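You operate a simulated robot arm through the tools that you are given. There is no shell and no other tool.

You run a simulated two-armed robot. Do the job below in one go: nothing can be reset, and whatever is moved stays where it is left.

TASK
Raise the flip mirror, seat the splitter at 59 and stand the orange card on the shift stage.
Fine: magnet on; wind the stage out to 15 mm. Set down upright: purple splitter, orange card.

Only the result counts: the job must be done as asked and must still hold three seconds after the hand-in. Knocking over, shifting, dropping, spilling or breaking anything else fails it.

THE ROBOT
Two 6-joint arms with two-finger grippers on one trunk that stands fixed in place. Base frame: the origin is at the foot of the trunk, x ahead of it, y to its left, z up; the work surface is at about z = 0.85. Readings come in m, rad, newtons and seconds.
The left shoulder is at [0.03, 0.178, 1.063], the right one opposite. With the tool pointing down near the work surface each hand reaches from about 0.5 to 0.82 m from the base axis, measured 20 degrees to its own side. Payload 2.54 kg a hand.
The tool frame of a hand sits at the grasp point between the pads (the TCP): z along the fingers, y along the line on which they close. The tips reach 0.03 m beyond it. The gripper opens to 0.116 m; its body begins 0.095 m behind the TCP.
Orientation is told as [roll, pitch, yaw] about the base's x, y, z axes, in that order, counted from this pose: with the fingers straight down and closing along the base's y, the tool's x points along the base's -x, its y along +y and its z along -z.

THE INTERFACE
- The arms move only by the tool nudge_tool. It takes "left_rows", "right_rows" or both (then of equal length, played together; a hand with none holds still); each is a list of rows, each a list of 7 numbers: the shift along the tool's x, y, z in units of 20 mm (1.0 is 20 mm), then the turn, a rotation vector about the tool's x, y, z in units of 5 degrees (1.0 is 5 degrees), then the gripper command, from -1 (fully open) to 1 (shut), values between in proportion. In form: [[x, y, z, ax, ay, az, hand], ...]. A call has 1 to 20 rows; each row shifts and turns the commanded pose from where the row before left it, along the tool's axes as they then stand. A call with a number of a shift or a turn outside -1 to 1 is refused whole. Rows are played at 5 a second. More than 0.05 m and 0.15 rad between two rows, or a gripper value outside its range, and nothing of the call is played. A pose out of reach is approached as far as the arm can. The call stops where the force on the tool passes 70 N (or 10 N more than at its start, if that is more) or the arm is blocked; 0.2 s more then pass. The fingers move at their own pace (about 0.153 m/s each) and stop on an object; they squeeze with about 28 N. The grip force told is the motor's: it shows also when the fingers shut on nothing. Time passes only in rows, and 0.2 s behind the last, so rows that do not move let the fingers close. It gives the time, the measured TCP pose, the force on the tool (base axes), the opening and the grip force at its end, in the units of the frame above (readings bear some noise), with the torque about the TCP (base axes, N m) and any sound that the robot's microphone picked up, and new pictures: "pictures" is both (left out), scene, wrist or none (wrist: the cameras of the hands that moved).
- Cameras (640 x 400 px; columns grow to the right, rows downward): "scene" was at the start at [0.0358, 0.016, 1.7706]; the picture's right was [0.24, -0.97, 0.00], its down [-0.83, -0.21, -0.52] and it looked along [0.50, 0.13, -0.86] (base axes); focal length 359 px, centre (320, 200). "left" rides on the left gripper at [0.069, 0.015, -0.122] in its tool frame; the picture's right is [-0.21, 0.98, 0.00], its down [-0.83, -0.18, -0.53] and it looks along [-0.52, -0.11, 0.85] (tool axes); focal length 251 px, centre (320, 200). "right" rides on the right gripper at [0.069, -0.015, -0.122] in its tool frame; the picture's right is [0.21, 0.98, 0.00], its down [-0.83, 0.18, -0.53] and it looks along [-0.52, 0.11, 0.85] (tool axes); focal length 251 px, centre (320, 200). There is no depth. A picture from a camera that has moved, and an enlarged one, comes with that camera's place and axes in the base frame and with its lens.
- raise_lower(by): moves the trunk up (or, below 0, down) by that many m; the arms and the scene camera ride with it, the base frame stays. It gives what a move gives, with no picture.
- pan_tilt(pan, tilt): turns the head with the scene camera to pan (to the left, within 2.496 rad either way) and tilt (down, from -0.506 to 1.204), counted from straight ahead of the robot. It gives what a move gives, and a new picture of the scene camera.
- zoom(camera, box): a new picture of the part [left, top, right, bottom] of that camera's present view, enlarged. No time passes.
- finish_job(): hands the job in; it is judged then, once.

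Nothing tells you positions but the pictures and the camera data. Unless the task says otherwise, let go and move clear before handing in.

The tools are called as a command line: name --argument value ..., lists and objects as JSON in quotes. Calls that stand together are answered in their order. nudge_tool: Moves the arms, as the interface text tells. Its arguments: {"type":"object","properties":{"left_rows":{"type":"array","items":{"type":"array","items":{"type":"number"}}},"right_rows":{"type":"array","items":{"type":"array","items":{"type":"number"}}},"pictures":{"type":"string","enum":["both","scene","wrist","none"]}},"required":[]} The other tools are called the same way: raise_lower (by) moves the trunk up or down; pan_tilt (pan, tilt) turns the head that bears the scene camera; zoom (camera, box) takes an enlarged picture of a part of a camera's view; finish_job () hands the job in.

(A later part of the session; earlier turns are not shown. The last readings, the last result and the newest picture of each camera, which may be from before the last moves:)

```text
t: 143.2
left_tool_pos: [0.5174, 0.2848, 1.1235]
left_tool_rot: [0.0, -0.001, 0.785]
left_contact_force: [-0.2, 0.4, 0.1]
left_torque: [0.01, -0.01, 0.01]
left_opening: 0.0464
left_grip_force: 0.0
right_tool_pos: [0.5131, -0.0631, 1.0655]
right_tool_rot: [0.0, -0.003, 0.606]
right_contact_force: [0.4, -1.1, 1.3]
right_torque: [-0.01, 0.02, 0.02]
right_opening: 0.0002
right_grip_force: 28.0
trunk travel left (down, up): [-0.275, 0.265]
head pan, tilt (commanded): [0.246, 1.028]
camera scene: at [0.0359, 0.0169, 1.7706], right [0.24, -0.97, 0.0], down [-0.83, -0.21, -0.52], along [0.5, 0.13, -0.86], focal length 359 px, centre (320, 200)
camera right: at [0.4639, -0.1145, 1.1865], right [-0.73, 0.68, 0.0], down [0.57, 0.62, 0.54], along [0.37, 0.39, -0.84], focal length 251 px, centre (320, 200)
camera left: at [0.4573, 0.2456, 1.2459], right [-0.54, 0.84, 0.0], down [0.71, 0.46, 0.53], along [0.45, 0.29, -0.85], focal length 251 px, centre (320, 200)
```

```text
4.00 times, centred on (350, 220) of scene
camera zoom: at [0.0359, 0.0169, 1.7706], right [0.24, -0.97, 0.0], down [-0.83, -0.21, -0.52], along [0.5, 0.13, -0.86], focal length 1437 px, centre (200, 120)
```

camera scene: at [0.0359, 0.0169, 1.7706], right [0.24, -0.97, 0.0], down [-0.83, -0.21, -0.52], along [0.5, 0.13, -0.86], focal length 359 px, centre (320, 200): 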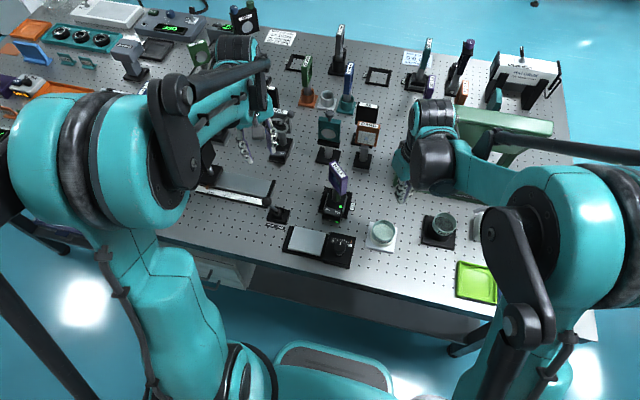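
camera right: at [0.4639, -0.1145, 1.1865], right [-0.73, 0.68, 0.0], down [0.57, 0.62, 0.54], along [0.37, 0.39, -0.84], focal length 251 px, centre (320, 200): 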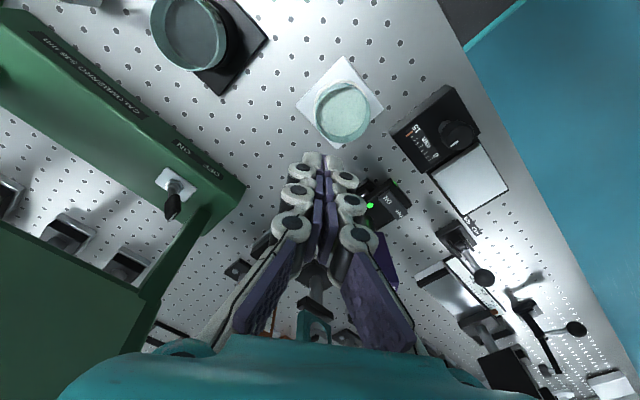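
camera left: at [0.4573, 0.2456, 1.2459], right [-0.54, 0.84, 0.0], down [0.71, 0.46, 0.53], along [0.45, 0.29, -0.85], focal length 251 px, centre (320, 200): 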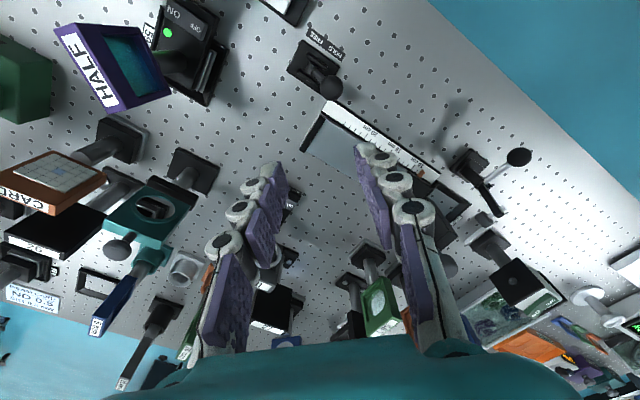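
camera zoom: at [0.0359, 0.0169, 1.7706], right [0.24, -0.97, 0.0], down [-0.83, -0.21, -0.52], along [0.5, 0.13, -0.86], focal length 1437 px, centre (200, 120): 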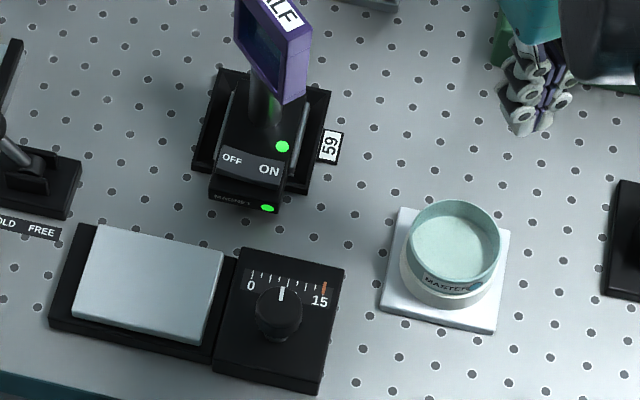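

The splitter stands upright in seat 59 with the magnet light on, the mirror is up and the stage reads 15. Next is the card: I will bring the right hand over for a closer look and move the left hand farther out of the way.

nudge_tool --right_rows '[[0, 0, -0.6, 0, 0, 1, -0.3], [0, 0, -0.6, 0, 0, 1, -0.3], [0, 0, -0.6, 0, 0, 1, -0.3], [0, 0, -0.6, 0, 0, 1, -0.3], [0, 0, -0.6, 0, 0, 1, -0.3], [0, 0, -0.6, 0, 0, 1, -0.3], [0, 0, -0.6, 0, 0, 0.95, -0.3], [-0.975, 0.9, 0, 0, 0, 0, -0.3], [-0.975, 0.9, 0, 0, 0, 0, -0.3], [-0.975, 0.9, 0, 0, 0, 0, -0.3], [-0.975, 0.9, 0, 0, 0, 0, -0.3], [-0.975, 0.9, 0, 0, 0, 0, -0.3], [-0.975, 0.9, 0, 0, 0, 0, -0.3], [0, 0, 0, 0, 0, 0, -0.3]]' --left_rows '[[0, 0, -0.5, 0, 0, 1, 0.2], [0, 0, -0.5, 0, 0, 1, 0.2], [0, 0, -0.5, 0, 0, 1, 0.2], [0, 0, -0.5, 0, 0, 1, 0.2], [0, 0, -0.5, 0, 0, 1, 0.2], [0, 0, -0.5, 0, 0, 1, 0.2], [0, 0, -0.5, 0, 0, 1, 0.2], [0, 0, -0.5, 0, 0, 1, 0.2], [0, 0, -0.5, 0, 0, 1, 0.2], [0.5, 1, 0, 0, 0, 0, 0.2], [0.5, 1, 0, 0, 0, 0, 0.2], [0.5, 1, 0, 0, 0, 0, 0.2], [0.5, 1, 0, 0, 0, 0, 0.2], [0.5, 1, 0, 0, 0, 0, 0.2]]'

zoom --camera "right" --box '[220, 120, 420, 245]'

zoom --camera "scene" --box '[300, 90, 428, 170]'

```text
t: 146.2
left_tool_pos: [0.4658, 0.3841, 1.2127]
left_tool_rot: [0.0, -0.002, -0.003]
left_contact_force: [-0.4, -1.0, 0.1]
left_torque: [-0.01, -0.03, -0.02]
left_opening: 0.0465
left_grip_force: 0.0
right_tool_pos: [0.6279, 0.0456, 1.1502]
right_tool_rot: [0.003, -0.004, 0.0]
right_contact_force: [0.0, -0.6, 0.2]
right_torque: [0.01, -0.02, 0.05]
right_opening: 0.0754
right_grip_force: 0.1
trunk travel left (down, up): [-0.275, 0.265]
head pan, tilt (commanded): [0.246, 1.028]
camera scene: at [0.0344, 0.0161, 1.7707], right [0.24, -0.97, 0.0], down [-0.83, -0.21, -0.52], along [0.5, 0.13, -0.86], focal length 359 px, centre (320, 200)
camera right: at [0.5582, 0.0286, 1.2717], right [-0.21, 0.98, 0.0], down [0.82, 0.18, 0.54], along [0.52, 0.12, -0.84], focal length 251 px, centre (320, 200)
camera left: at [0.3963, 0.3984, 1.3359], right [0.22, 0.98, 0.0], down [0.83, -0.18, 0.53], along [0.52, -0.11, -0.85], focal length 251 px, centre (320, 200)
```

scene: 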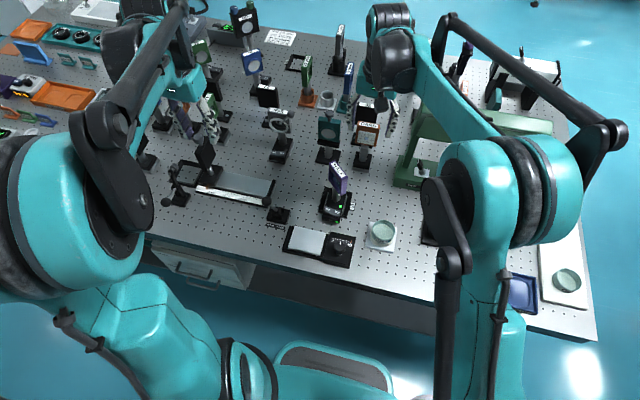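
right: 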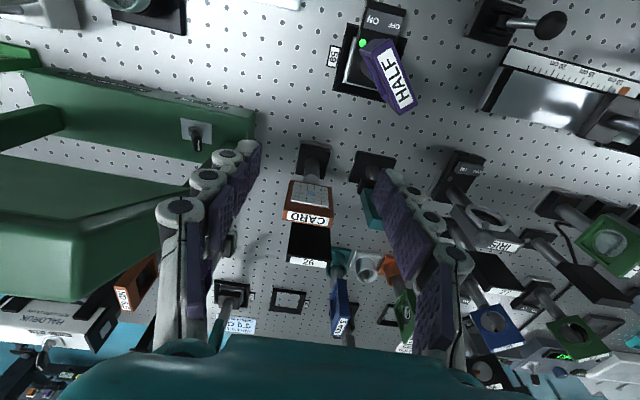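
left: 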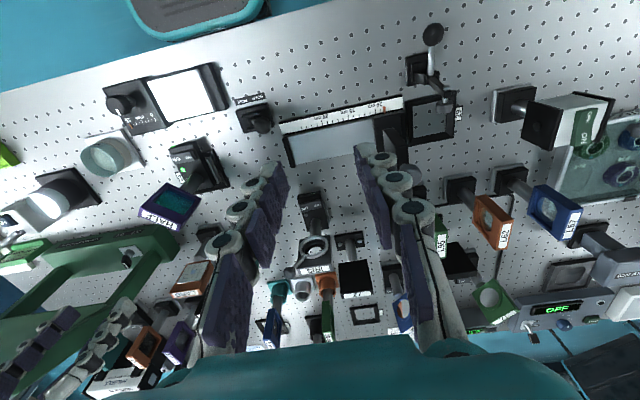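

```text
3.20 times, centred on (320, 182) of right
camera zoom: at [0.5582, 0.0286, 1.2717], right [-0.21, 0.98, 0.0], down [0.82, 0.18, 0.54], along [0.52, 0.12, -0.84], focal length 805 px, centre (320, 256)
```

zoom: 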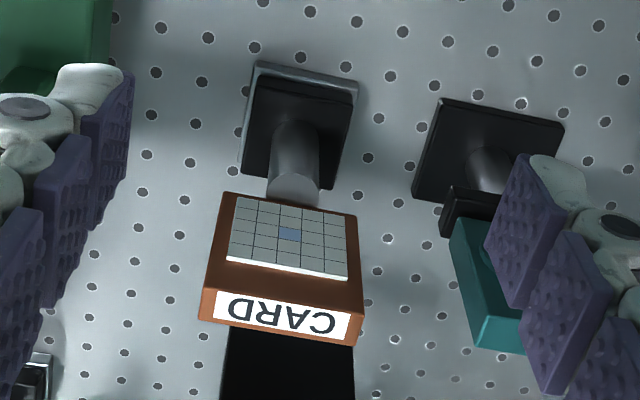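

```text
5.00 times, centred on (364, 130) of scene
camera zoom: at [0.0344, 0.0161, 1.7707], right [0.24, -0.97, 0.0], down [-0.83, -0.21, -0.52], along [0.5, 0.13, -0.86], focal length 1797 px, centre (100, 550)
```

zoom: 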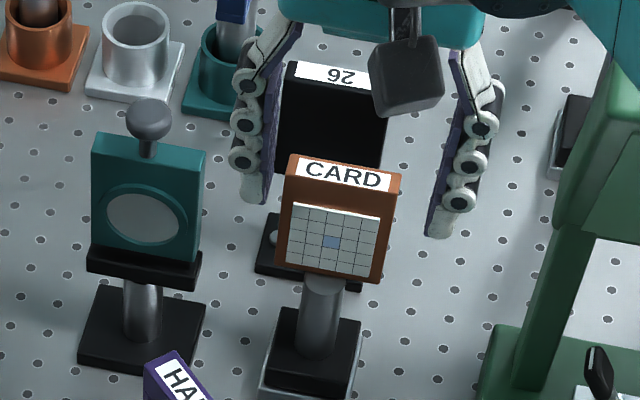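

The card head is 57×15 mm, centred at (0.730, 0.051), with its top at z≈1.035. I will move the right hand directly above it, fingers 75 mm apart, closing across its width.

nudge_tool --right_rows '[[-0.85, 0.05, 0.5, 0, 0, 0, -0.3], [-0.85, 0.05, 0.5, 0, 0, 0, -0.3], [-0.85, 0.05, 0.5, 0, 0, 0, -0.3], [-0.85, 0.05, 0.5, 0, 0, 0, -0.3], [-0.85, 0.05, 0.5, 0, 0, 0, -0.3], [-0.85, 0.05, 0.5, 0, 0, 0, -0.3], [0, 0, 0, 0, 0, 0, -0.3]]'

zoom --camera "right" --box '[220, 100, 420, 225]'

zoom --camera "scene" --box '[300, 90, 428, 170]'

```text
t: 147.8
left_tool_pos: [0.4667, 0.3827, 1.2143]
left_tool_rot: [-0.001, 0.0, 0.001]
left_contact_force: [0.1, 0.4, -0.5]
left_torque: [-0.02, -0.05, 0.0]
left_opening: 0.0467
left_grip_force: 0.0
right_tool_pos: [0.7304, 0.0514, 1.0905]
right_tool_rot: [0.003, -0.004, -0.003]
right_contact_force: [-1.2, 0.6, -1.1]
right_torque: [-0.02, -0.02, 0.01]
right_opening: 0.0753
right_grip_force: 0.0
trunk travel left (down, up): [-0.275, 0.265]
head pan, tilt (commanded): [0.246, 1.028]
camera scene: at [0.0348, 0.016, 1.7707], right [0.24, -0.97, 0.0], down [-0.83, -0.21, -0.52], along [0.5, 0.13, -0.86], focal length 359 px, centre (320, 200)
camera right: at [0.6612, 0.0351, 1.2109], right [-0.21, 0.98, 0.0], down [0.82, 0.18, 0.54], along [0.52, 0.12, -0.84], focal length 251 px, centre (320, 200)
```

scene: 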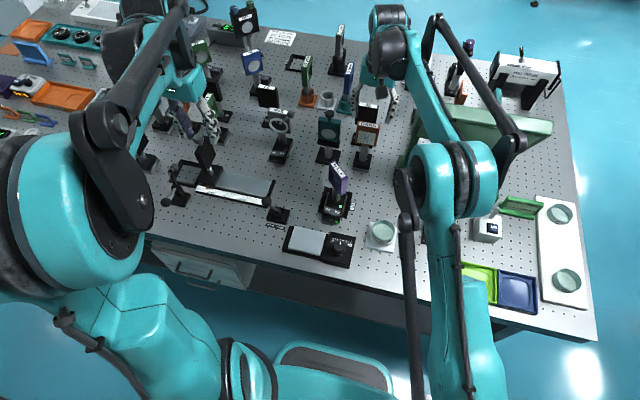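
right: 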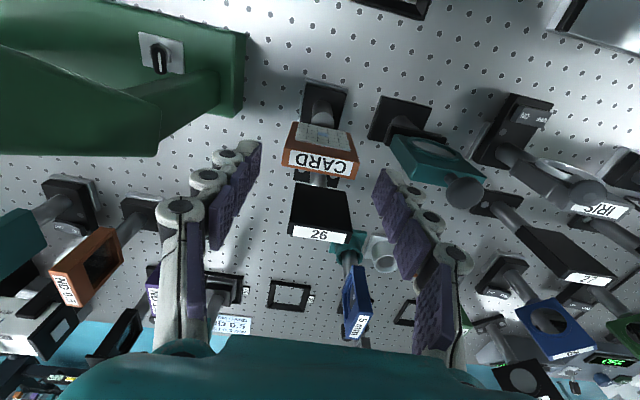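

```text
3.20 times, centred on (320, 162) of right
camera zoom: at [0.6612, 0.0351, 1.2109], right [-0.21, 0.98, 0.0], down [0.82, 0.18, 0.54], along [0.52, 0.12, -0.84], focal length 805 px, centre (320, 320)
```

zoom: 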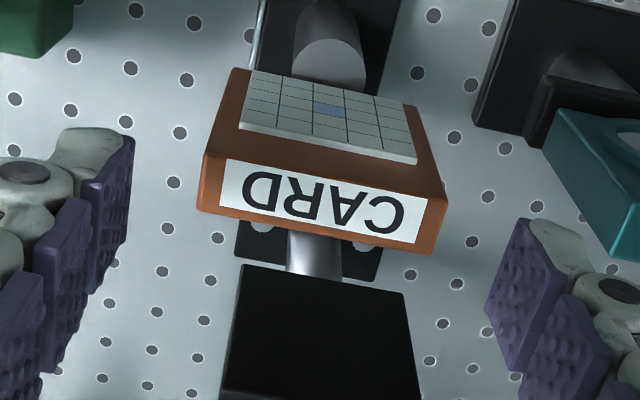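

```text
5.00 times, centred on (364, 130) of scene
camera zoom: at [0.0348, 0.016, 1.7707], right [0.24, -0.97, 0.0], down [-0.83, -0.21, -0.52], along [0.5, 0.13, -0.86], focal length 1797 px, centre (100, 550)
```

zoom: 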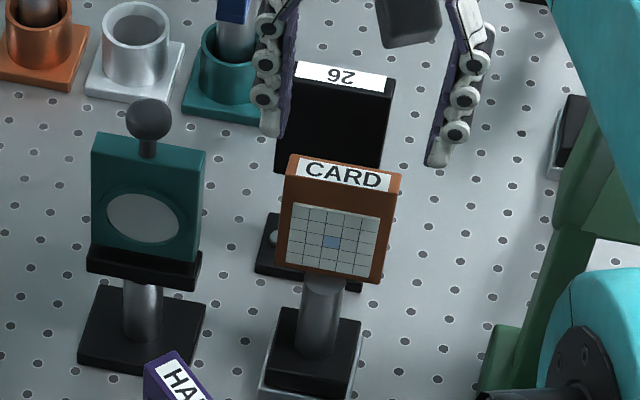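

The card centre is refined to about x=0.739 with its top at z≈1.025. I will shift 8 mm forward and lower around the head.

nudge_tool --right_rows '[[-0.4, 0.03, 0, 0, 0, 0, -0.3], [0, 0, 0.9, 0, 0, 0, -0.3], [0, 0, 0.9, 0, 0, 0, -0.3], [0, 0, 0.9, 0, 0, 0, -0.3], [0, 0, 0.8, 0, 0, 0, -0.3], [0, 0, 0.8, 0, 0, 0, -0.3], [0, 0, 0, 0, 0, 0, -0.3]]'

zoom --camera "right" --box '[220, 120, 420, 245]'

zoom --camera "scene" --box '[300, 90, 428, 170]'

```text
t: 149.4
left_tool_pos: [0.4682, 0.3833, 1.2142]
left_tool_rot: [-0.001, 0.0, 0.002]
left_contact_force: [1.1, 0.1, 0.4]
left_torque: [-0.01, -0.01, -0.02]
left_opening: 0.0465
left_grip_force: 0.1
right_tool_pos: [0.7398, 0.0505, 1.0043]
right_tool_rot: [0.004, -0.004, -0.002]
right_contact_force: [-1.2, -0.5, -0.2]
right_torque: [0.01, 0.01, -0.02]
right_opening: 0.0754
right_grip_force: 0.1
trunk travel left (down, up): [-0.275, 0.265]
head pan, tilt (commanded): [0.246, 1.028]
camera scene: at [0.0356, 0.0161, 1.7707], right [0.24, -0.97, 0.0], down [-0.83, -0.21, -0.52], along [0.5, 0.13, -0.86], focal length 359 px, centre (320, 200)
camera right: at [0.6697, 0.036, 1.1254], right [-0.21, 0.98, 0.0], down [0.82, 0.18, 0.54], along [0.52, 0.12, -0.84], focal length 251 px, centre (320, 200)
```

scene: 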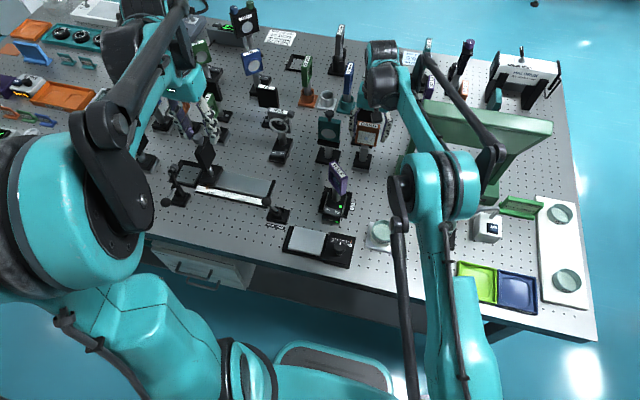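
right: 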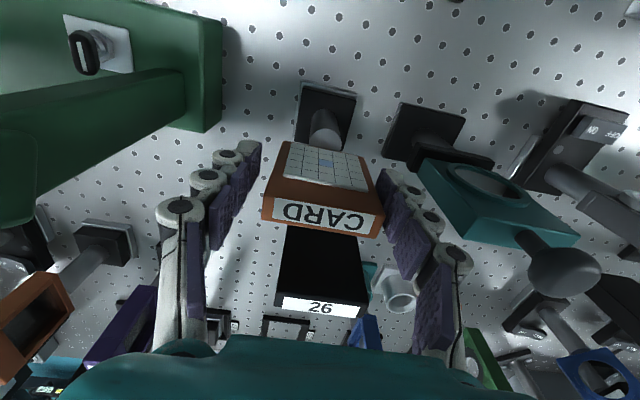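

```text
3.20 times, centred on (320, 182) of right
camera zoom: at [0.6697, 0.036, 1.1254], right [-0.21, 0.98, 0.0], down [0.82, 0.18, 0.54], along [0.52, 0.12, -0.84], focal length 805 px, centre (320, 256)
```

zoom: 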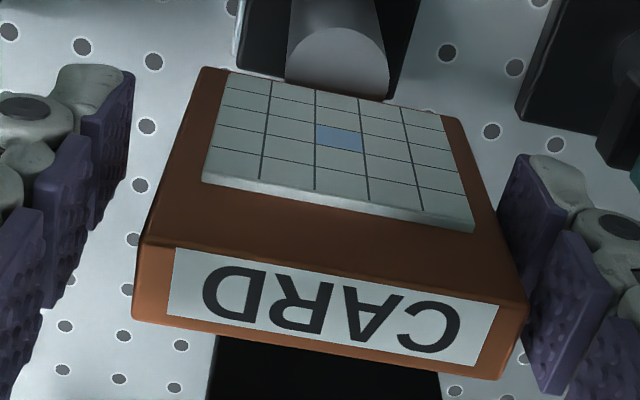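

```text
5.00 times, centred on (364, 130) of scene
camera zoom: at [0.0356, 0.0161, 1.7707], right [0.24, -0.97, 0.0], down [-0.83, -0.21, -0.52], along [0.5, 0.13, -0.86], focal length 1797 px, centre (100, 550)
```

zoom: 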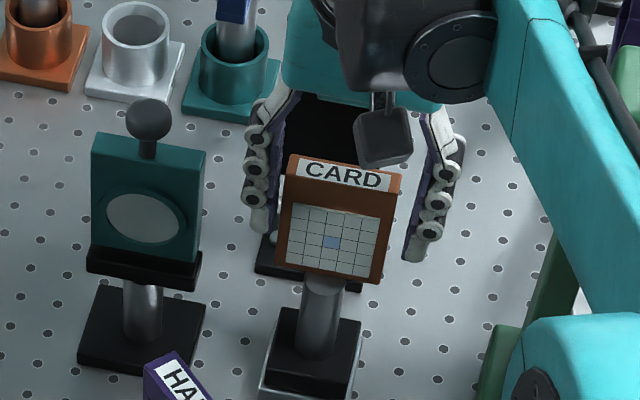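

The card is centred between the fingers within about 2 mm. I will correct in y and close on it.

nudge_tool --right_rows '[[0, 0.09, 0, 0, 0, 0, -0.3], [0, 0, 0, 0, 0, 0, 0.1], [0, 0, 0, 0, 0, 0, 1], [0, 0, 0, 0, 0, 0, 1]]'

zoom --camera "right" --box '[220, 120, 420, 245]'

zoom --camera "scene" --box '[300, 90, 428, 170]'

```text
t: 150.4
left_tool_pos: [0.4667, 0.3849, 1.2139]
left_tool_rot: [0.001, 0.0, 0.0]
left_contact_force: [0.0, 0.3, -0.3]
left_torque: [-0.01, 0.03, 0.03]
left_opening: 0.0465
left_grip_force: 0.1
right_tool_pos: [0.7405, 0.0543, 1.0047]
right_tool_rot: [0.002, -0.003, -0.001]
right_contact_force: [0.8, 3.0, 2.5]
right_torque: [0.17, -0.01, 0.04]
right_opening: 0.0633
right_grip_force: 28.1
trunk travel left (down, up): [-0.275, 0.265]
head pan, tilt (commanded): [0.246, 1.028]
camera scene: at [0.0357, 0.0165, 1.7707], right [0.24, -0.97, 0.0], down [-0.83, -0.21, -0.52], along [0.5, 0.13, -0.86], focal length 359 px, centre (320, 200)
camera right: at [0.6701, 0.0381, 1.1258], right [-0.21, 0.98, 0.0], down [0.82, 0.18, 0.54], along [0.52, 0.12, -0.84], focal length 251 px, centre (320, 200)
```

scene: 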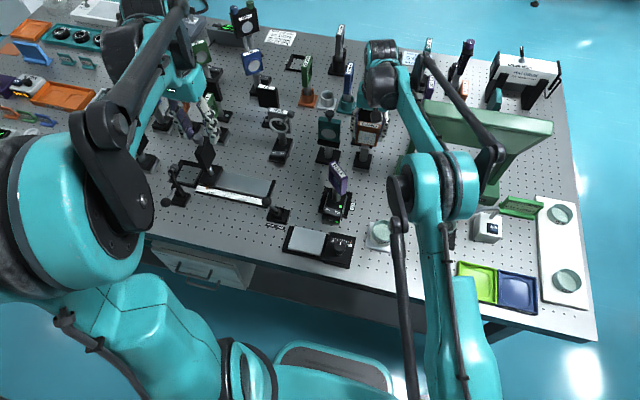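
right: 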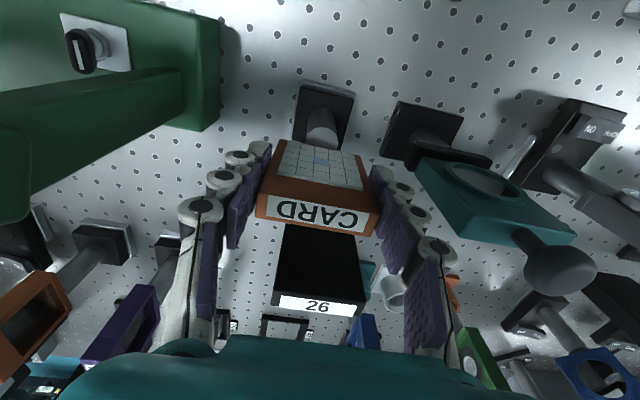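

```text
3.20 times, centred on (320, 182) of right
camera zoom: at [0.6701, 0.0381, 1.1258], right [-0.21, 0.98, 0.0], down [0.82, 0.18, 0.54], along [0.52, 0.12, -0.84], focal length 805 px, centre (320, 256)
```

zoom: 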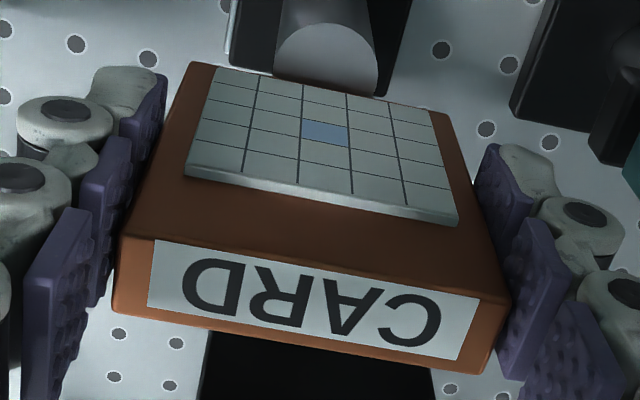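

```text
5.00 times, centred on (364, 130) of scene
camera zoom: at [0.0357, 0.0165, 1.7707], right [0.24, -0.97, 0.0], down [-0.83, -0.21, -0.52], along [0.5, 0.13, -0.86], focal length 1797 px, centre (100, 550)
```

zoom: 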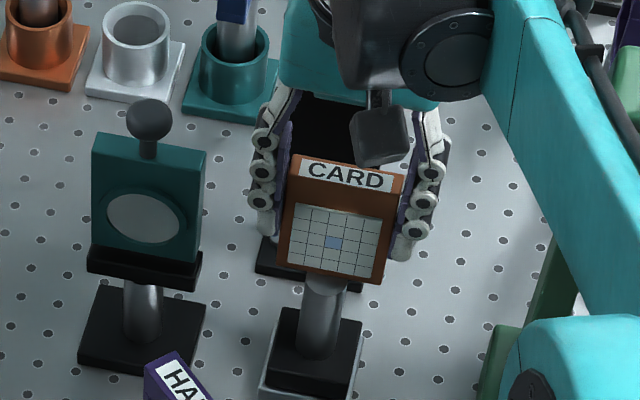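

The card is held at 63 mm. I will lift gently and check.

nudge_tool --right_rows '[[0, 0, -0.3, 0, 0, 0, 1], [0, 0, -0.5, 0, 0, 0, 1], [0, 0, -0.5, 0, 0, 0, 1], [0, 0, 0, 0, 0, 0, 1]]'

zoom --camera "right" --box '[220, 80, 420, 205]'

zoom --camera "scene" --box '[300, 90, 428, 170]'

```text
t: 151.4
left_tool_pos: [0.4677, 0.3838, 1.2135]
left_tool_rot: [-0.001, 0.0, 0.0]
left_contact_force: [1.4, 0.2, 0.4]
left_torque: [-0.01, 0.02, 0.0]
left_opening: 0.0464
left_grip_force: 0.1
right_tool_pos: [0.7407, 0.0535, 1.0296]
right_tool_rot: [0.003, -0.002, -0.004]
right_contact_force: [0.1, 0.1, -5.0]
right_torque: [-0.01, 0.01, -0.01]
right_opening: 0.0635
right_grip_force: 28.0
trunk travel left (down, up): [-0.275, 0.265]
head pan, tilt (commanded): [0.246, 1.028]
camera scene: at [0.0366, 0.0162, 1.7706], right [0.24, -0.97, 0.0], down [-0.83, -0.21, -0.52], along [0.5, 0.13, -0.86], focal length 359 px, centre (320, 200)
camera right: at [0.6707, 0.0375, 1.1514], right [-0.21, 0.98, 0.0], down [0.82, 0.18, 0.54], along [0.52, 0.12, -0.84], focal length 251 px, centre (320, 200)
```

scene: 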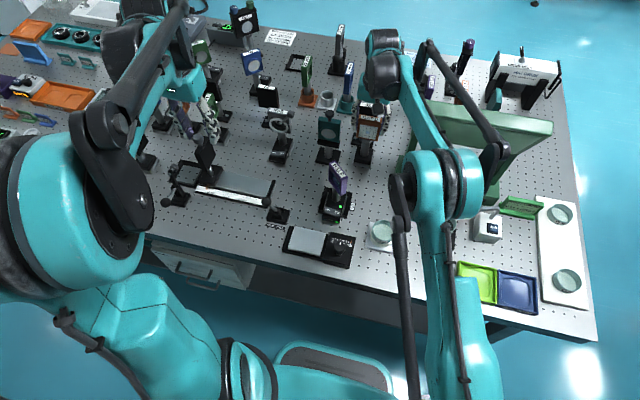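
right: 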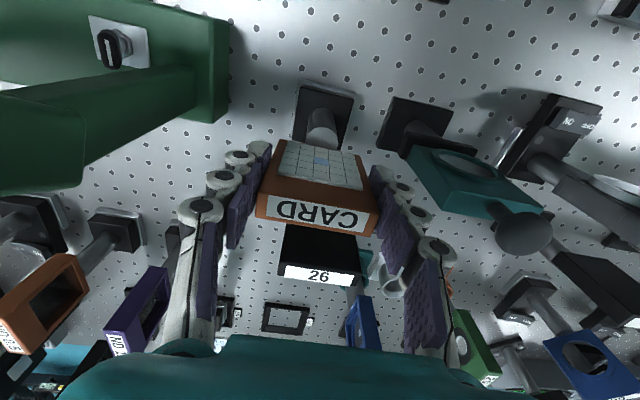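

```text
3.20 times, centred on (320, 142) of right
camera zoom: at [0.6707, 0.0375, 1.1514], right [-0.21, 0.98, 0.0], down [0.82, 0.18, 0.54], along [0.52, 0.12, -0.84], focal length 805 px, centre (320, 384)
```

zoom: 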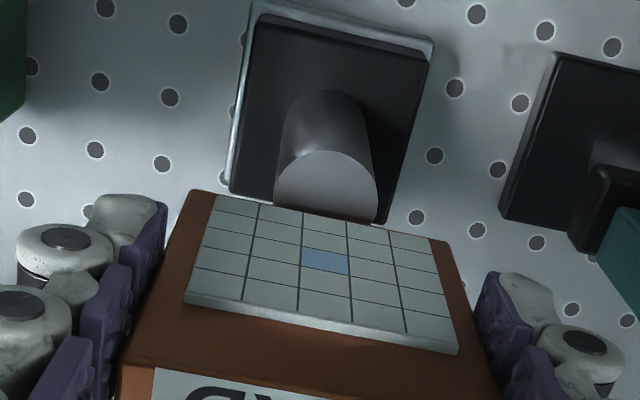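

```text
5.00 times, centred on (364, 130) of scene
camera zoom: at [0.0366, 0.0162, 1.7706], right [0.24, -0.97, 0.0], down [-0.83, -0.21, -0.52], along [0.5, 0.13, -0.86], focal length 1797 px, centre (100, 550)
```

zoom: 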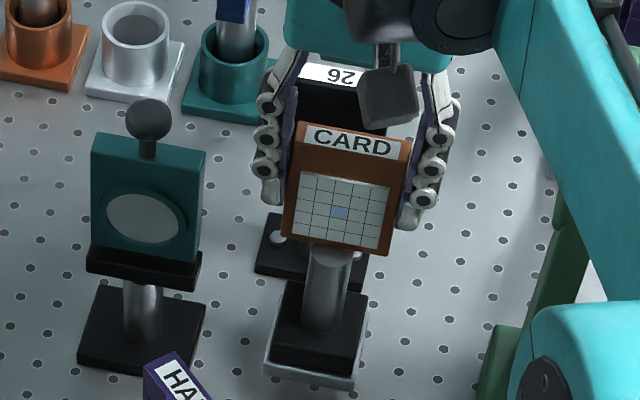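

The card hangs freely at 5 N. The straight line to the stage passes over the splitter, so I will route around its −y side, lifting as I pull back.

nudge_tool --right_rows '[[0, 0, -0.75, 0, 0, 0, 1], [0, 0, -0.75, 0, 0, 0, 1], [0.757, -0.085, -0.4, 0, 0, 0, 1], [0.757, -0.085, -0.4, 0, 0, 0, 1], [0.757, -0.085, -0.4, 0, 0, 0, 1], [0.757, -0.085, -0.4, 0, 0, 0, 1], [0.757, -0.085, -0.4, 0, 0, 0, 1], [0.8125, -0.6875, 0, 0, 0, 0, 1], [0.8125, -0.6875, 0, 0, 0, 0, 1], [0.8125, -0.6875, 0, 0, 0, 0, 1], [0.8125, -0.6875, 0, 0, 0, 0, 1], [0, 0, 0, 0, 0, 0, 1]]'

zoom --camera "scene" --box '[280, 110, 440, 210]'

```text
t: 154.0
left_tool_pos: [0.4696, 0.3827, 1.2133]
left_tool_rot: [-0.001, 0.003, -0.002]
left_contact_force: [-0.2, 1.1, 0.0]
left_torque: [-0.04, -0.03, -0.04]
left_opening: 0.0465
left_grip_force: 0.2
right_tool_pos: [0.6011, -0.0091, 1.0985]
right_tool_rot: [0.003, -0.001, -0.002]
right_contact_force: [0.0, -0.5, -5.5]
right_torque: [0.01, 0.0, 0.02]
right_opening: 0.0632
right_grip_force: 28.1
trunk travel left (down, up): [-0.275, 0.265]
head pan, tilt (commanded): [0.246, 1.028]
camera scene: at [0.0371, 0.0166, 1.7706], right [0.24, -0.97, 0.0], down [-0.83, -0.21, -0.52], along [0.5, 0.13, -0.86], focal length 359 px, centre (320, 200)
camera right: at [0.5306, -0.0254, 1.2204], right [-0.21, 0.98, 0.0], down [0.83, 0.18, 0.54], along [0.52, 0.12, -0.84], focal length 251 px, centre (320, 200)
```

scene: 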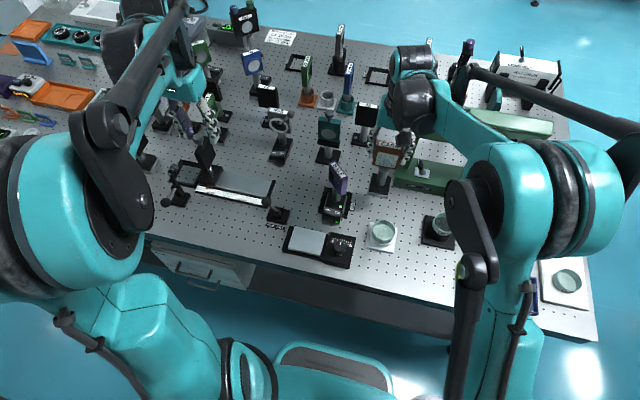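
right: 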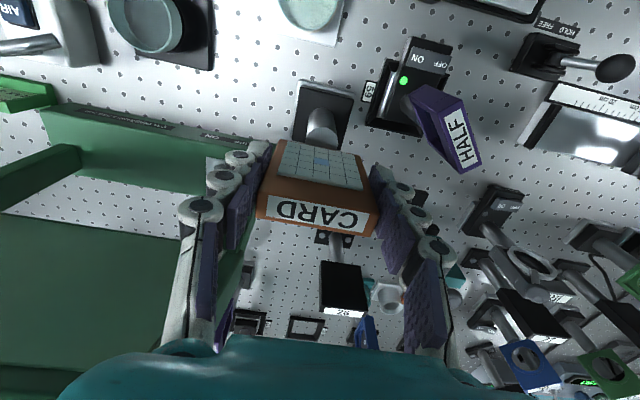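

```text
4.00 times, centred on (360, 160) of scene
camera zoom: at [0.0371, 0.0166, 1.7706], right [0.24, -0.97, 0.0], down [-0.83, -0.21, -0.52], along [0.5, 0.13, -0.86], focal length 1437 px, centre (160, 360)
```

zoom: 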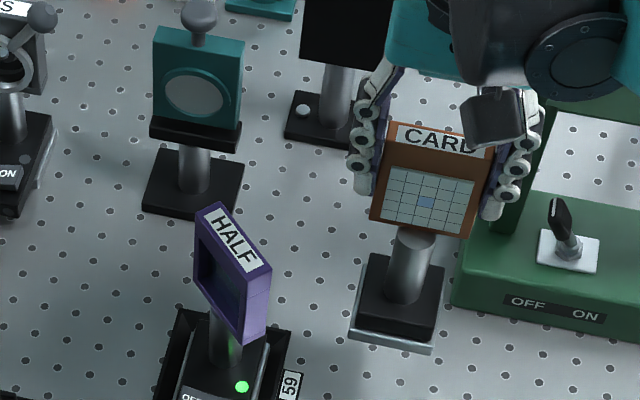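

The card is clear of everything. I will continue along y≈−0.01 past the splitter, then swing to above the stage plate.

nudge_tool --right_rows '[[0.93, 0, 0, 0, 0, 0, 1], [0.93, 0, 0, 0, 0, 0, 1], [0.93, 0, 0, 0, 0, 0, 1], [0.93, 0, 0, 0, 0, 0, 1], [0.93, 0, 0, 0, 0, 0, 1], [0.93, 0, 0, 0, 0, 0, 1], [0.93, 0, 0, 0, 0, 0, 1], [0.3, 0.9, 0, 0, 0, 0, 1], [0.3, 0.9, 0, 0, 0, 0, 1], [0.3, 0.9, 0, 0, 0, 0, 1], [0.3, 0.9, 0, 0, 0, 0, 1], [0.3, 0.9, 0, 0, 0, 0, 1], [0.1375, 0.875, 0, 0, 0, 0, 1], [0.1375, 0.875, 0, 0, 0, 0, 1], [0.1375, 0.875, 0, 0, 0, 0, 1], [0.1375, 0.875, 0, 0, 0, 0, 1], [0, 0, 0, 0, 0, 0, 1], [0, 0, 0, 0, 0, 0, 1]]'

zoom --camera "scene" --box '[250, 170, 410, 270]'

zoom --camera "right" --box '[220, 40, 420, 165]'

```text
t: 157.8
left_tool_pos: [0.4664, 0.3835, 1.2145]
left_tool_rot: [0.001, -0.001, -0.001]
left_contact_force: [0.0, 0.6, 0.6]
left_torque: [0.01, 0.01, 0.01]
left_opening: 0.0466
left_grip_force: 0.1
right_tool_pos: [0.4306, 0.151, 1.0979]
right_tool_rot: [0.003, -0.002, -0.001]
right_contact_force: [0.1, 0.0, -4.8]
right_torque: [0.01, -0.02, 0.01]
right_opening: 0.0635
right_grip_force: 27.6
trunk travel left (down, up): [-0.275, 0.265]
head pan, tilt (commanded): [0.246, 1.028]
camera scene: at [0.0362, 0.0167, 1.7706], right [0.24, -0.97, 0.0], down [-0.83, -0.21, -0.52], along [0.5, 0.13, -0.86], focal length 359 px, centre (320, 200)
camera right: at [0.3594, 0.1347, 1.2207], right [-0.21, 0.98, 0.0], down [0.82, 0.18, 0.54], along [0.52, 0.12, -0.84], focal length 251 px, centre (320, 200)
```

scene: 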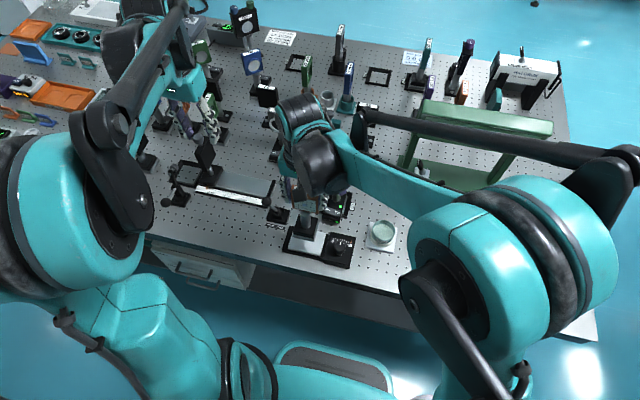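
right: 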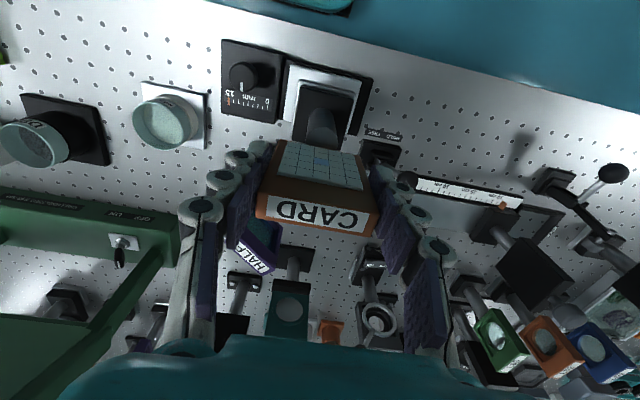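

```text
4.00 times, centred on (330, 220) of scene
camera zoom: at [0.0362, 0.0167, 1.7706], right [0.24, -0.97, 0.0], down [-0.83, -0.21, -0.52], along [0.5, 0.13, -0.86], focal length 1437 px, centre (280, 120)
```

zoom: 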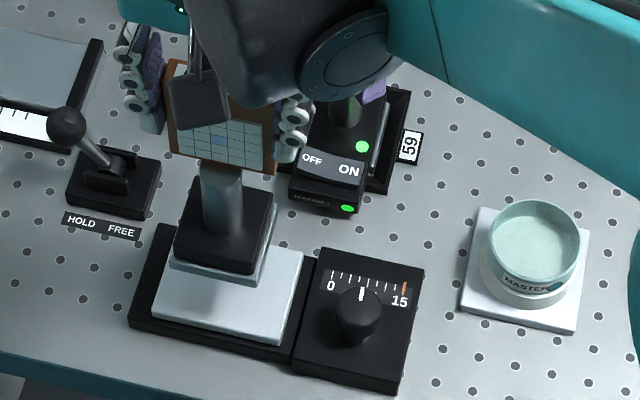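

```text
3.20 times, centred on (320, 102) of right
camera zoom: at [0.3594, 0.1347, 1.2207], right [-0.21, 0.98, 0.0], down [0.82, 0.18, 0.54], along [0.52, 0.12, -0.84], focal length 805 px, centre (320, 512)
```

zoom: 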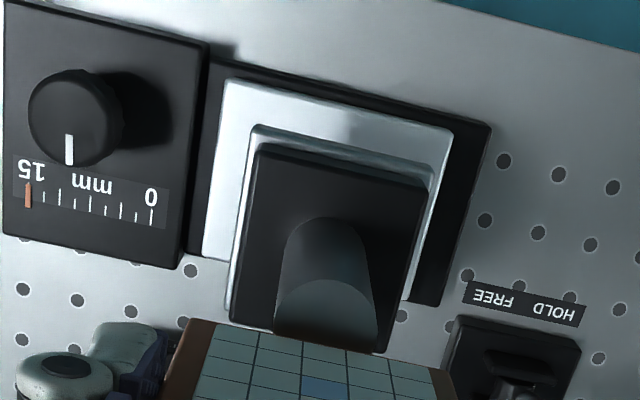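

The foot and plate centres agree within 2 mm in this view. I will make a small x correction and lower toward the plate.

nudge_tool --right_rows '[[0.075, -0.02, 0, 0, 0, 0, 1], [0, 0, 0.8, 0, 0, 0, 1], [0, 0, 0.8, 0, 0, 0, 1], [0, 0, 0.8, 0, 0, 0, 1], [0, 0, 0, 0, 0, 0, 1]]'

zoom --camera "scene" --box '[270, 205, 366, 265]'

zoom --camera "right" --box '[220, 40, 420, 165]'

```text
t: 159.0
left_tool_pos: [0.4674, 0.3839, 1.2132]
left_tool_rot: [-0.001, 0.0, -0.002]
left_contact_force: [-1.0, -0.3, 0.5]
left_torque: [0.05, -0.01, 0.01]
left_opening: 0.0464
left_grip_force: 0.0
right_tool_pos: [0.4258, 0.1497, 1.0526]
right_tool_rot: [0.003, -0.003, -0.002]
right_contact_force: [-0.4, -0.1, -5.2]
right_torque: [-0.01, -0.02, -0.02]
right_opening: 0.0635
right_grip_force: 28.3
trunk travel left (down, up): [-0.275, 0.265]
head pan, tilt (commanded): [0.246, 1.028]
camera scene: at [0.0358, 0.016, 1.7707], right [0.24, -0.97, 0.0], down [-0.83, -0.21, -0.52], along [0.5, 0.13, -0.86], focal length 359 px, centre (320, 200)
camera right: at [0.3569, 0.1338, 1.1728], right [-0.21, 0.98, 0.0], down [0.82, 0.18, 0.54], along [0.52, 0.12, -0.84], focal length 251 px, centre (320, 200)
```

scene: 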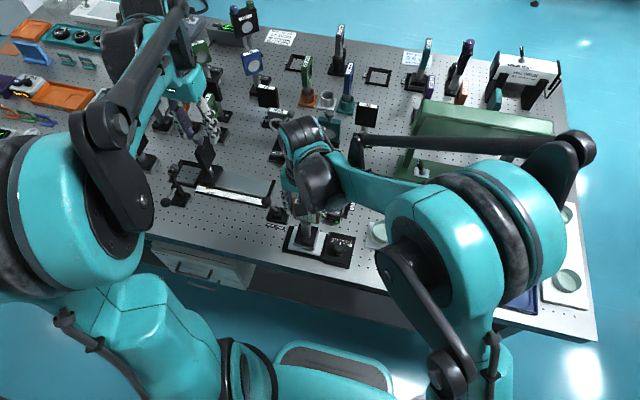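
right: 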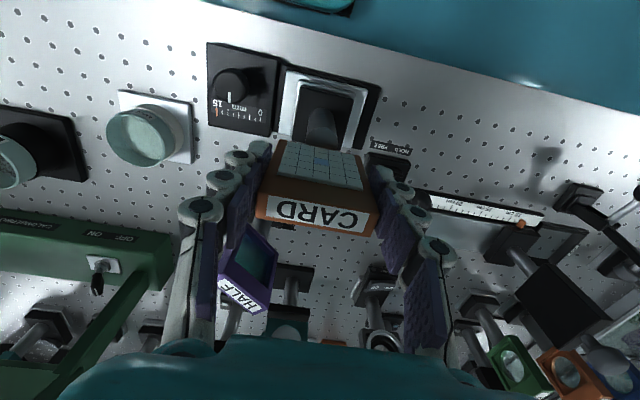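

```text
6.67 times, centred on (318, 235) of scene
camera zoom: at [0.0358, 0.016, 1.7707], right [0.24, -0.97, 0.0], down [-0.83, -0.21, -0.52], along [0.5, 0.13, -0.86], focal length 2396 px, centre (333, -33)
```

zoom: 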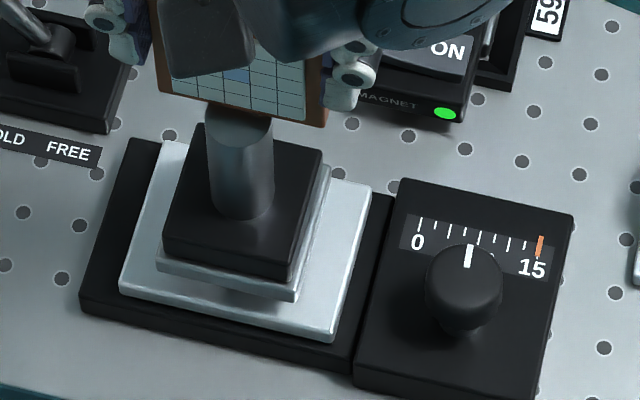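

```text
3.20 times, centred on (320, 102) of right
camera zoom: at [0.3569, 0.1338, 1.1728], right [-0.21, 0.98, 0.0], down [0.82, 0.18, 0.54], along [0.52, 0.12, -0.84], focal length 805 px, centre (320, 512)
```

zoom: 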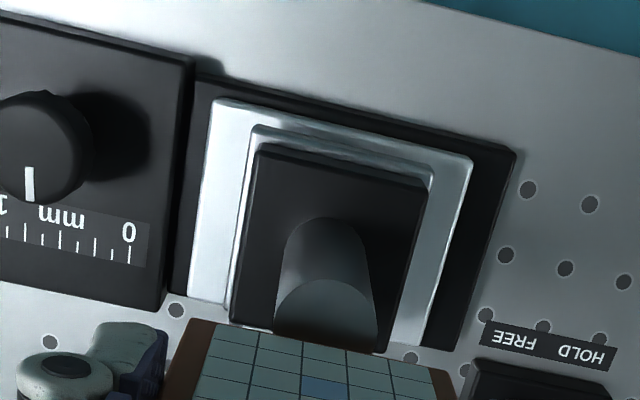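

A small +x correction of 2.5 mm keeps the foot centred on the plate. I will lower the next 15 mm, then use fine steps.

nudge_tool --right_rows '[[-0.12, 0.03, 0, 0, 0, 0, 1], [0, 0, 0.4, 0, 0, 0, 1], [0, 0, 0.3, 0, 0, 0, 1], [0, 0, 0, 0, 0, 0, 1]]'

zoom --camera "scene" --box '[270, 205, 366, 265]'

zoom --camera "right" --box '[220, 40, 420, 165]'

```text
t: 160.0
left_tool_pos: [0.4676, 0.3841, 1.2146]
left_tool_rot: [-0.001, 0.001, -0.001]
left_contact_force: [0.3, -0.7, 0.0]
left_torque: [-0.03, 0.0, 0.04]
left_opening: 0.0462
left_grip_force: 0.1
right_tool_pos: [0.4284, 0.1506, 1.0378]
right_tool_rot: [0.003, -0.003, -0.002]
right_contact_force: [0.1, -0.1, -4.5]
right_torque: [-0.01, 0.04, 0.02]
right_opening: 0.0633
right_grip_force: 28.4
trunk travel left (down, up): [-0.275, 0.265]
head pan, tilt (commanded): [0.246, 1.028]
camera scene: at [0.0361, 0.0162, 1.7706], right [0.24, -0.97, 0.0], down [-0.83, -0.21, -0.52], along [0.5, 0.13, -0.86], focal length 359 px, centre (320, 200)
camera right: at [0.3597, 0.1346, 1.1584], right [-0.21, 0.98, 0.0], down [0.82, 0.18, 0.54], along [0.52, 0.12, -0.84], focal length 251 px, centre (320, 200)
```

scene: 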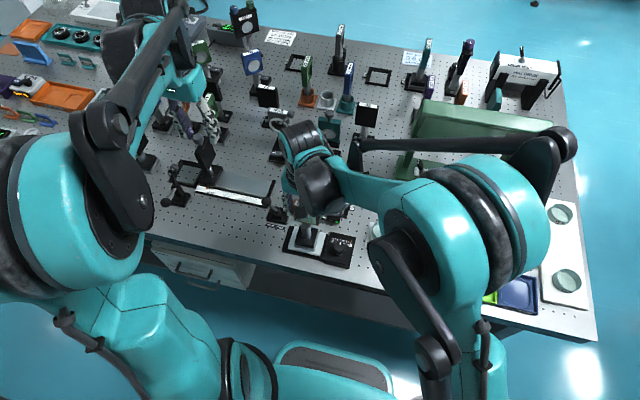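
right: 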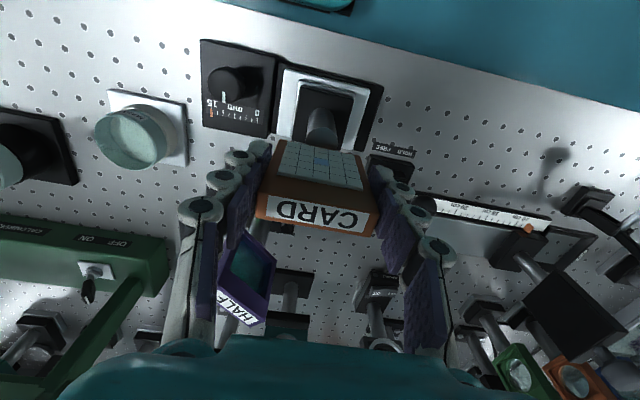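

```text
6.67 times, centred on (318, 235) of scene
camera zoom: at [0.0361, 0.0162, 1.7706], right [0.24, -0.97, 0.0], down [-0.83, -0.21, -0.52], along [0.5, 0.13, -0.86], focal length 2396 px, centre (333, -33)
```

zoom: 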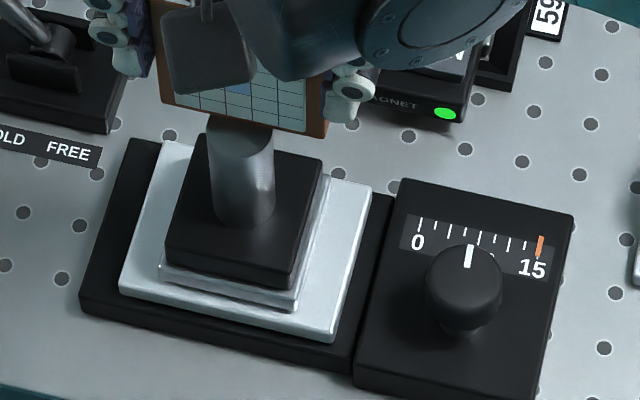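

```text
3.20 times, centred on (320, 102) of right
camera zoom: at [0.3597, 0.1346, 1.1584], right [-0.21, 0.98, 0.0], down [0.82, 0.18, 0.54], along [0.52, 0.12, -0.84], focal length 805 px, centre (320, 512)
```

zoom: 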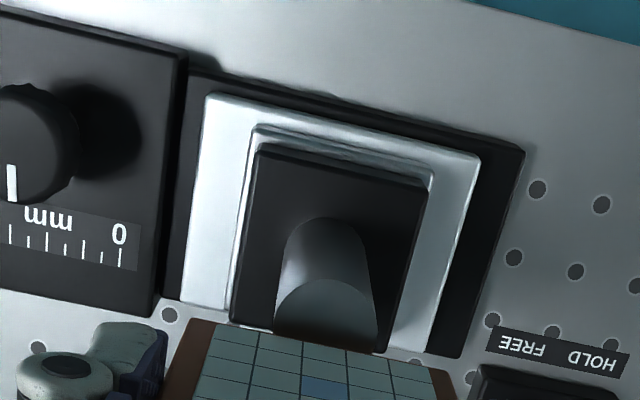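

The alignment is very good, with the centres within 1 mm. I will lower in fine steps until contact.

nudge_tool --right_rows '[[0, 0, 0.15, 0, 0, 0, 1], [0, 0, 0, 0, 0, 0, 1]]' --pictures "none"

nudge_tool --right_rows '[[0, 0, 0.12, 0, 0, 0, 1], [0, 0, 0, 0, 0, 0, 1]]' --pictures "none"

nudge_tool --right_rows '[[0, 0, 0.1, 0, 0, 0, 1], [0, 0, 0, 0, 0, 0, 1]]' --pictures "none"

```text
t: 160.6
left_tool_pos: [0.4666, 0.3824, 1.2138]
left_tool_rot: [-0.001, 0.001, -0.001]
left_contact_force: [0.5, -0.4, 0.3]
left_torque: [0.0, -0.02, -0.02]
left_opening: 0.0462
left_grip_force: 0.0
right_tool_pos: [0.429, 0.1518, 1.0356]
right_tool_rot: [0.004, -0.003, -0.002]
right_contact_force: [4.3, 4.8, 20.2]
right_torque: [0.19, -0.19, 0.03]
right_opening: 0.0635
right_grip_force: 27.3
trunk travel left (down, up): [-0.275, 0.265]
head pan, tilt (commanded): [0.246, 1.028]
```

```text
t: 161.2
left_tool_pos: [0.4659, 0.3835, 1.2139]
left_tool_rot: [-0.001, -0.002, 0.001]
left_contact_force: [-0.5, -0.5, -0.3]
left_torque: [-0.02, -0.03, 0.0]
left_opening: 0.0462
left_grip_force: 0.0
right_tool_pos: [0.4289, 0.1504, 1.0336]
right_tool_rot: [0.004, -0.003, -0.001]
right_contact_force: [3.9, 6.3, 22.3]
right_torque: [0.23, -0.17, 0.04]
right_opening: 0.0633
right_grip_force: 28.3
trunk travel left (down, up): [-0.275, 0.265]
head pan, tilt (commanded): [0.246, 1.028]
```

```text
t: 161.8
left_tool_pos: [0.4669, 0.3833, 1.2137]
left_tool_rot: [0.001, -0.001, -0.001]
left_contact_force: [-0.9, -0.2, 0.1]
left_torque: [0.0, 0.07, 0.01]
left_opening: 0.0464
left_grip_force: 0.1
right_tool_pos: [0.4273, 0.1506, 1.0313]
right_tool_rot: [0.005, -0.004, -0.001]
right_contact_force: [2.4, 6.7, 21.2]
right_torque: [0.28, -0.08, 0.04]
right_opening: 0.0636
right_grip_force: 27.5
trunk travel left (down, up): [-0.275, 0.265]
head pan, tilt (commanded): [0.246, 1.028]
```

The foot touched the plate at TCP z≈1.035, and further lowering only slid the fingers down the card. It is standing on the stage, so I will check with pictures and then open.

nudge_tool --right_rows '[[0, 0, -0.05, 0, 0, 0, 1], [0, 0, 0, 0, 0, 0, 1]]'

zoom --camera "scene" --box '[270, 205, 366, 265]'

zoom --camera "right" --box '[220, 40, 420, 165]'

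```text
t: 162.4
left_tool_pos: [0.4674, 0.3835, 1.2137]
left_tool_rot: [-0.001, -0.001, -0.002]
left_contact_force: [0.4, -0.4, 0.6]
left_torque: [0.01, 0.01, 0.03]
left_opening: 0.0463
left_grip_force: 0.0
right_tool_pos: [0.4292, 0.1501, 1.0307]
right_tool_rot: [0.001, -0.002, -0.003]
right_contact_force: [-0.9, 0.5, -0.8]
right_torque: [0.16, 0.03, 0.04]
right_opening: 0.0636
right_grip_force: 28.2
trunk travel left (down, up): [-0.275, 0.265]
head pan, tilt (commanded): [0.246, 1.028]
camera scene: at [0.0356, 0.0161, 1.7705], right [0.24, -0.97, 0.0], down [-0.83, -0.21, -0.52], along [0.5, 0.13, -0.86], focal length 359 px, centre (320, 200)
camera right: at [0.3593, 0.1342, 1.152], right [-0.21, 0.98, 0.0], down [0.82, 0.18, 0.54], along [0.52, 0.12, -0.84], focal length 251 px, centre (320, 200)
```

scene: 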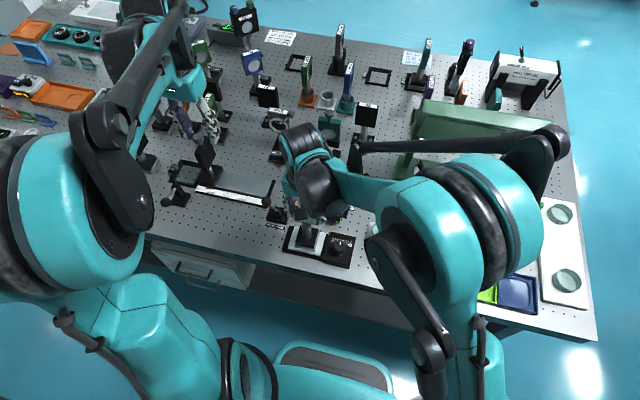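
right: 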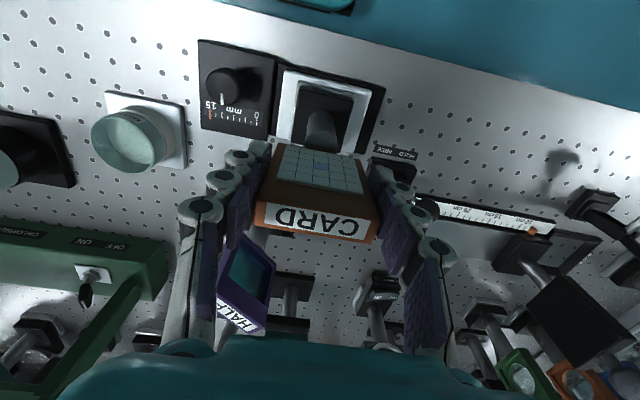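

```text
6.67 times, centred on (318, 235) of scene
camera zoom: at [0.0356, 0.0161, 1.7705], right [0.24, -0.97, 0.0], down [-0.83, -0.21, -0.52], along [0.5, 0.13, -0.86], focal length 2396 px, centre (333, -33)
```

zoom: 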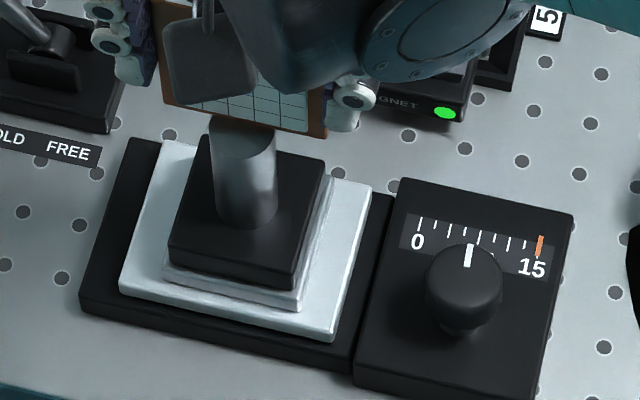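

```text
3.20 times, centred on (320, 102) of right
camera zoom: at [0.3593, 0.1342, 1.152], right [-0.21, 0.98, 0.0], down [0.82, 0.18, 0.54], along [0.52, 0.12, -0.84], focal length 805 px, centre (320, 512)
```

zoom: 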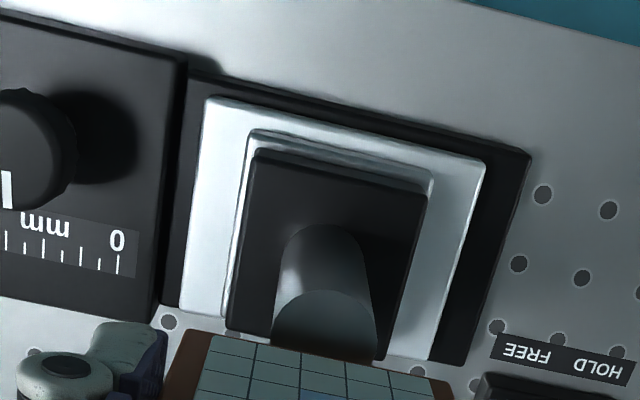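

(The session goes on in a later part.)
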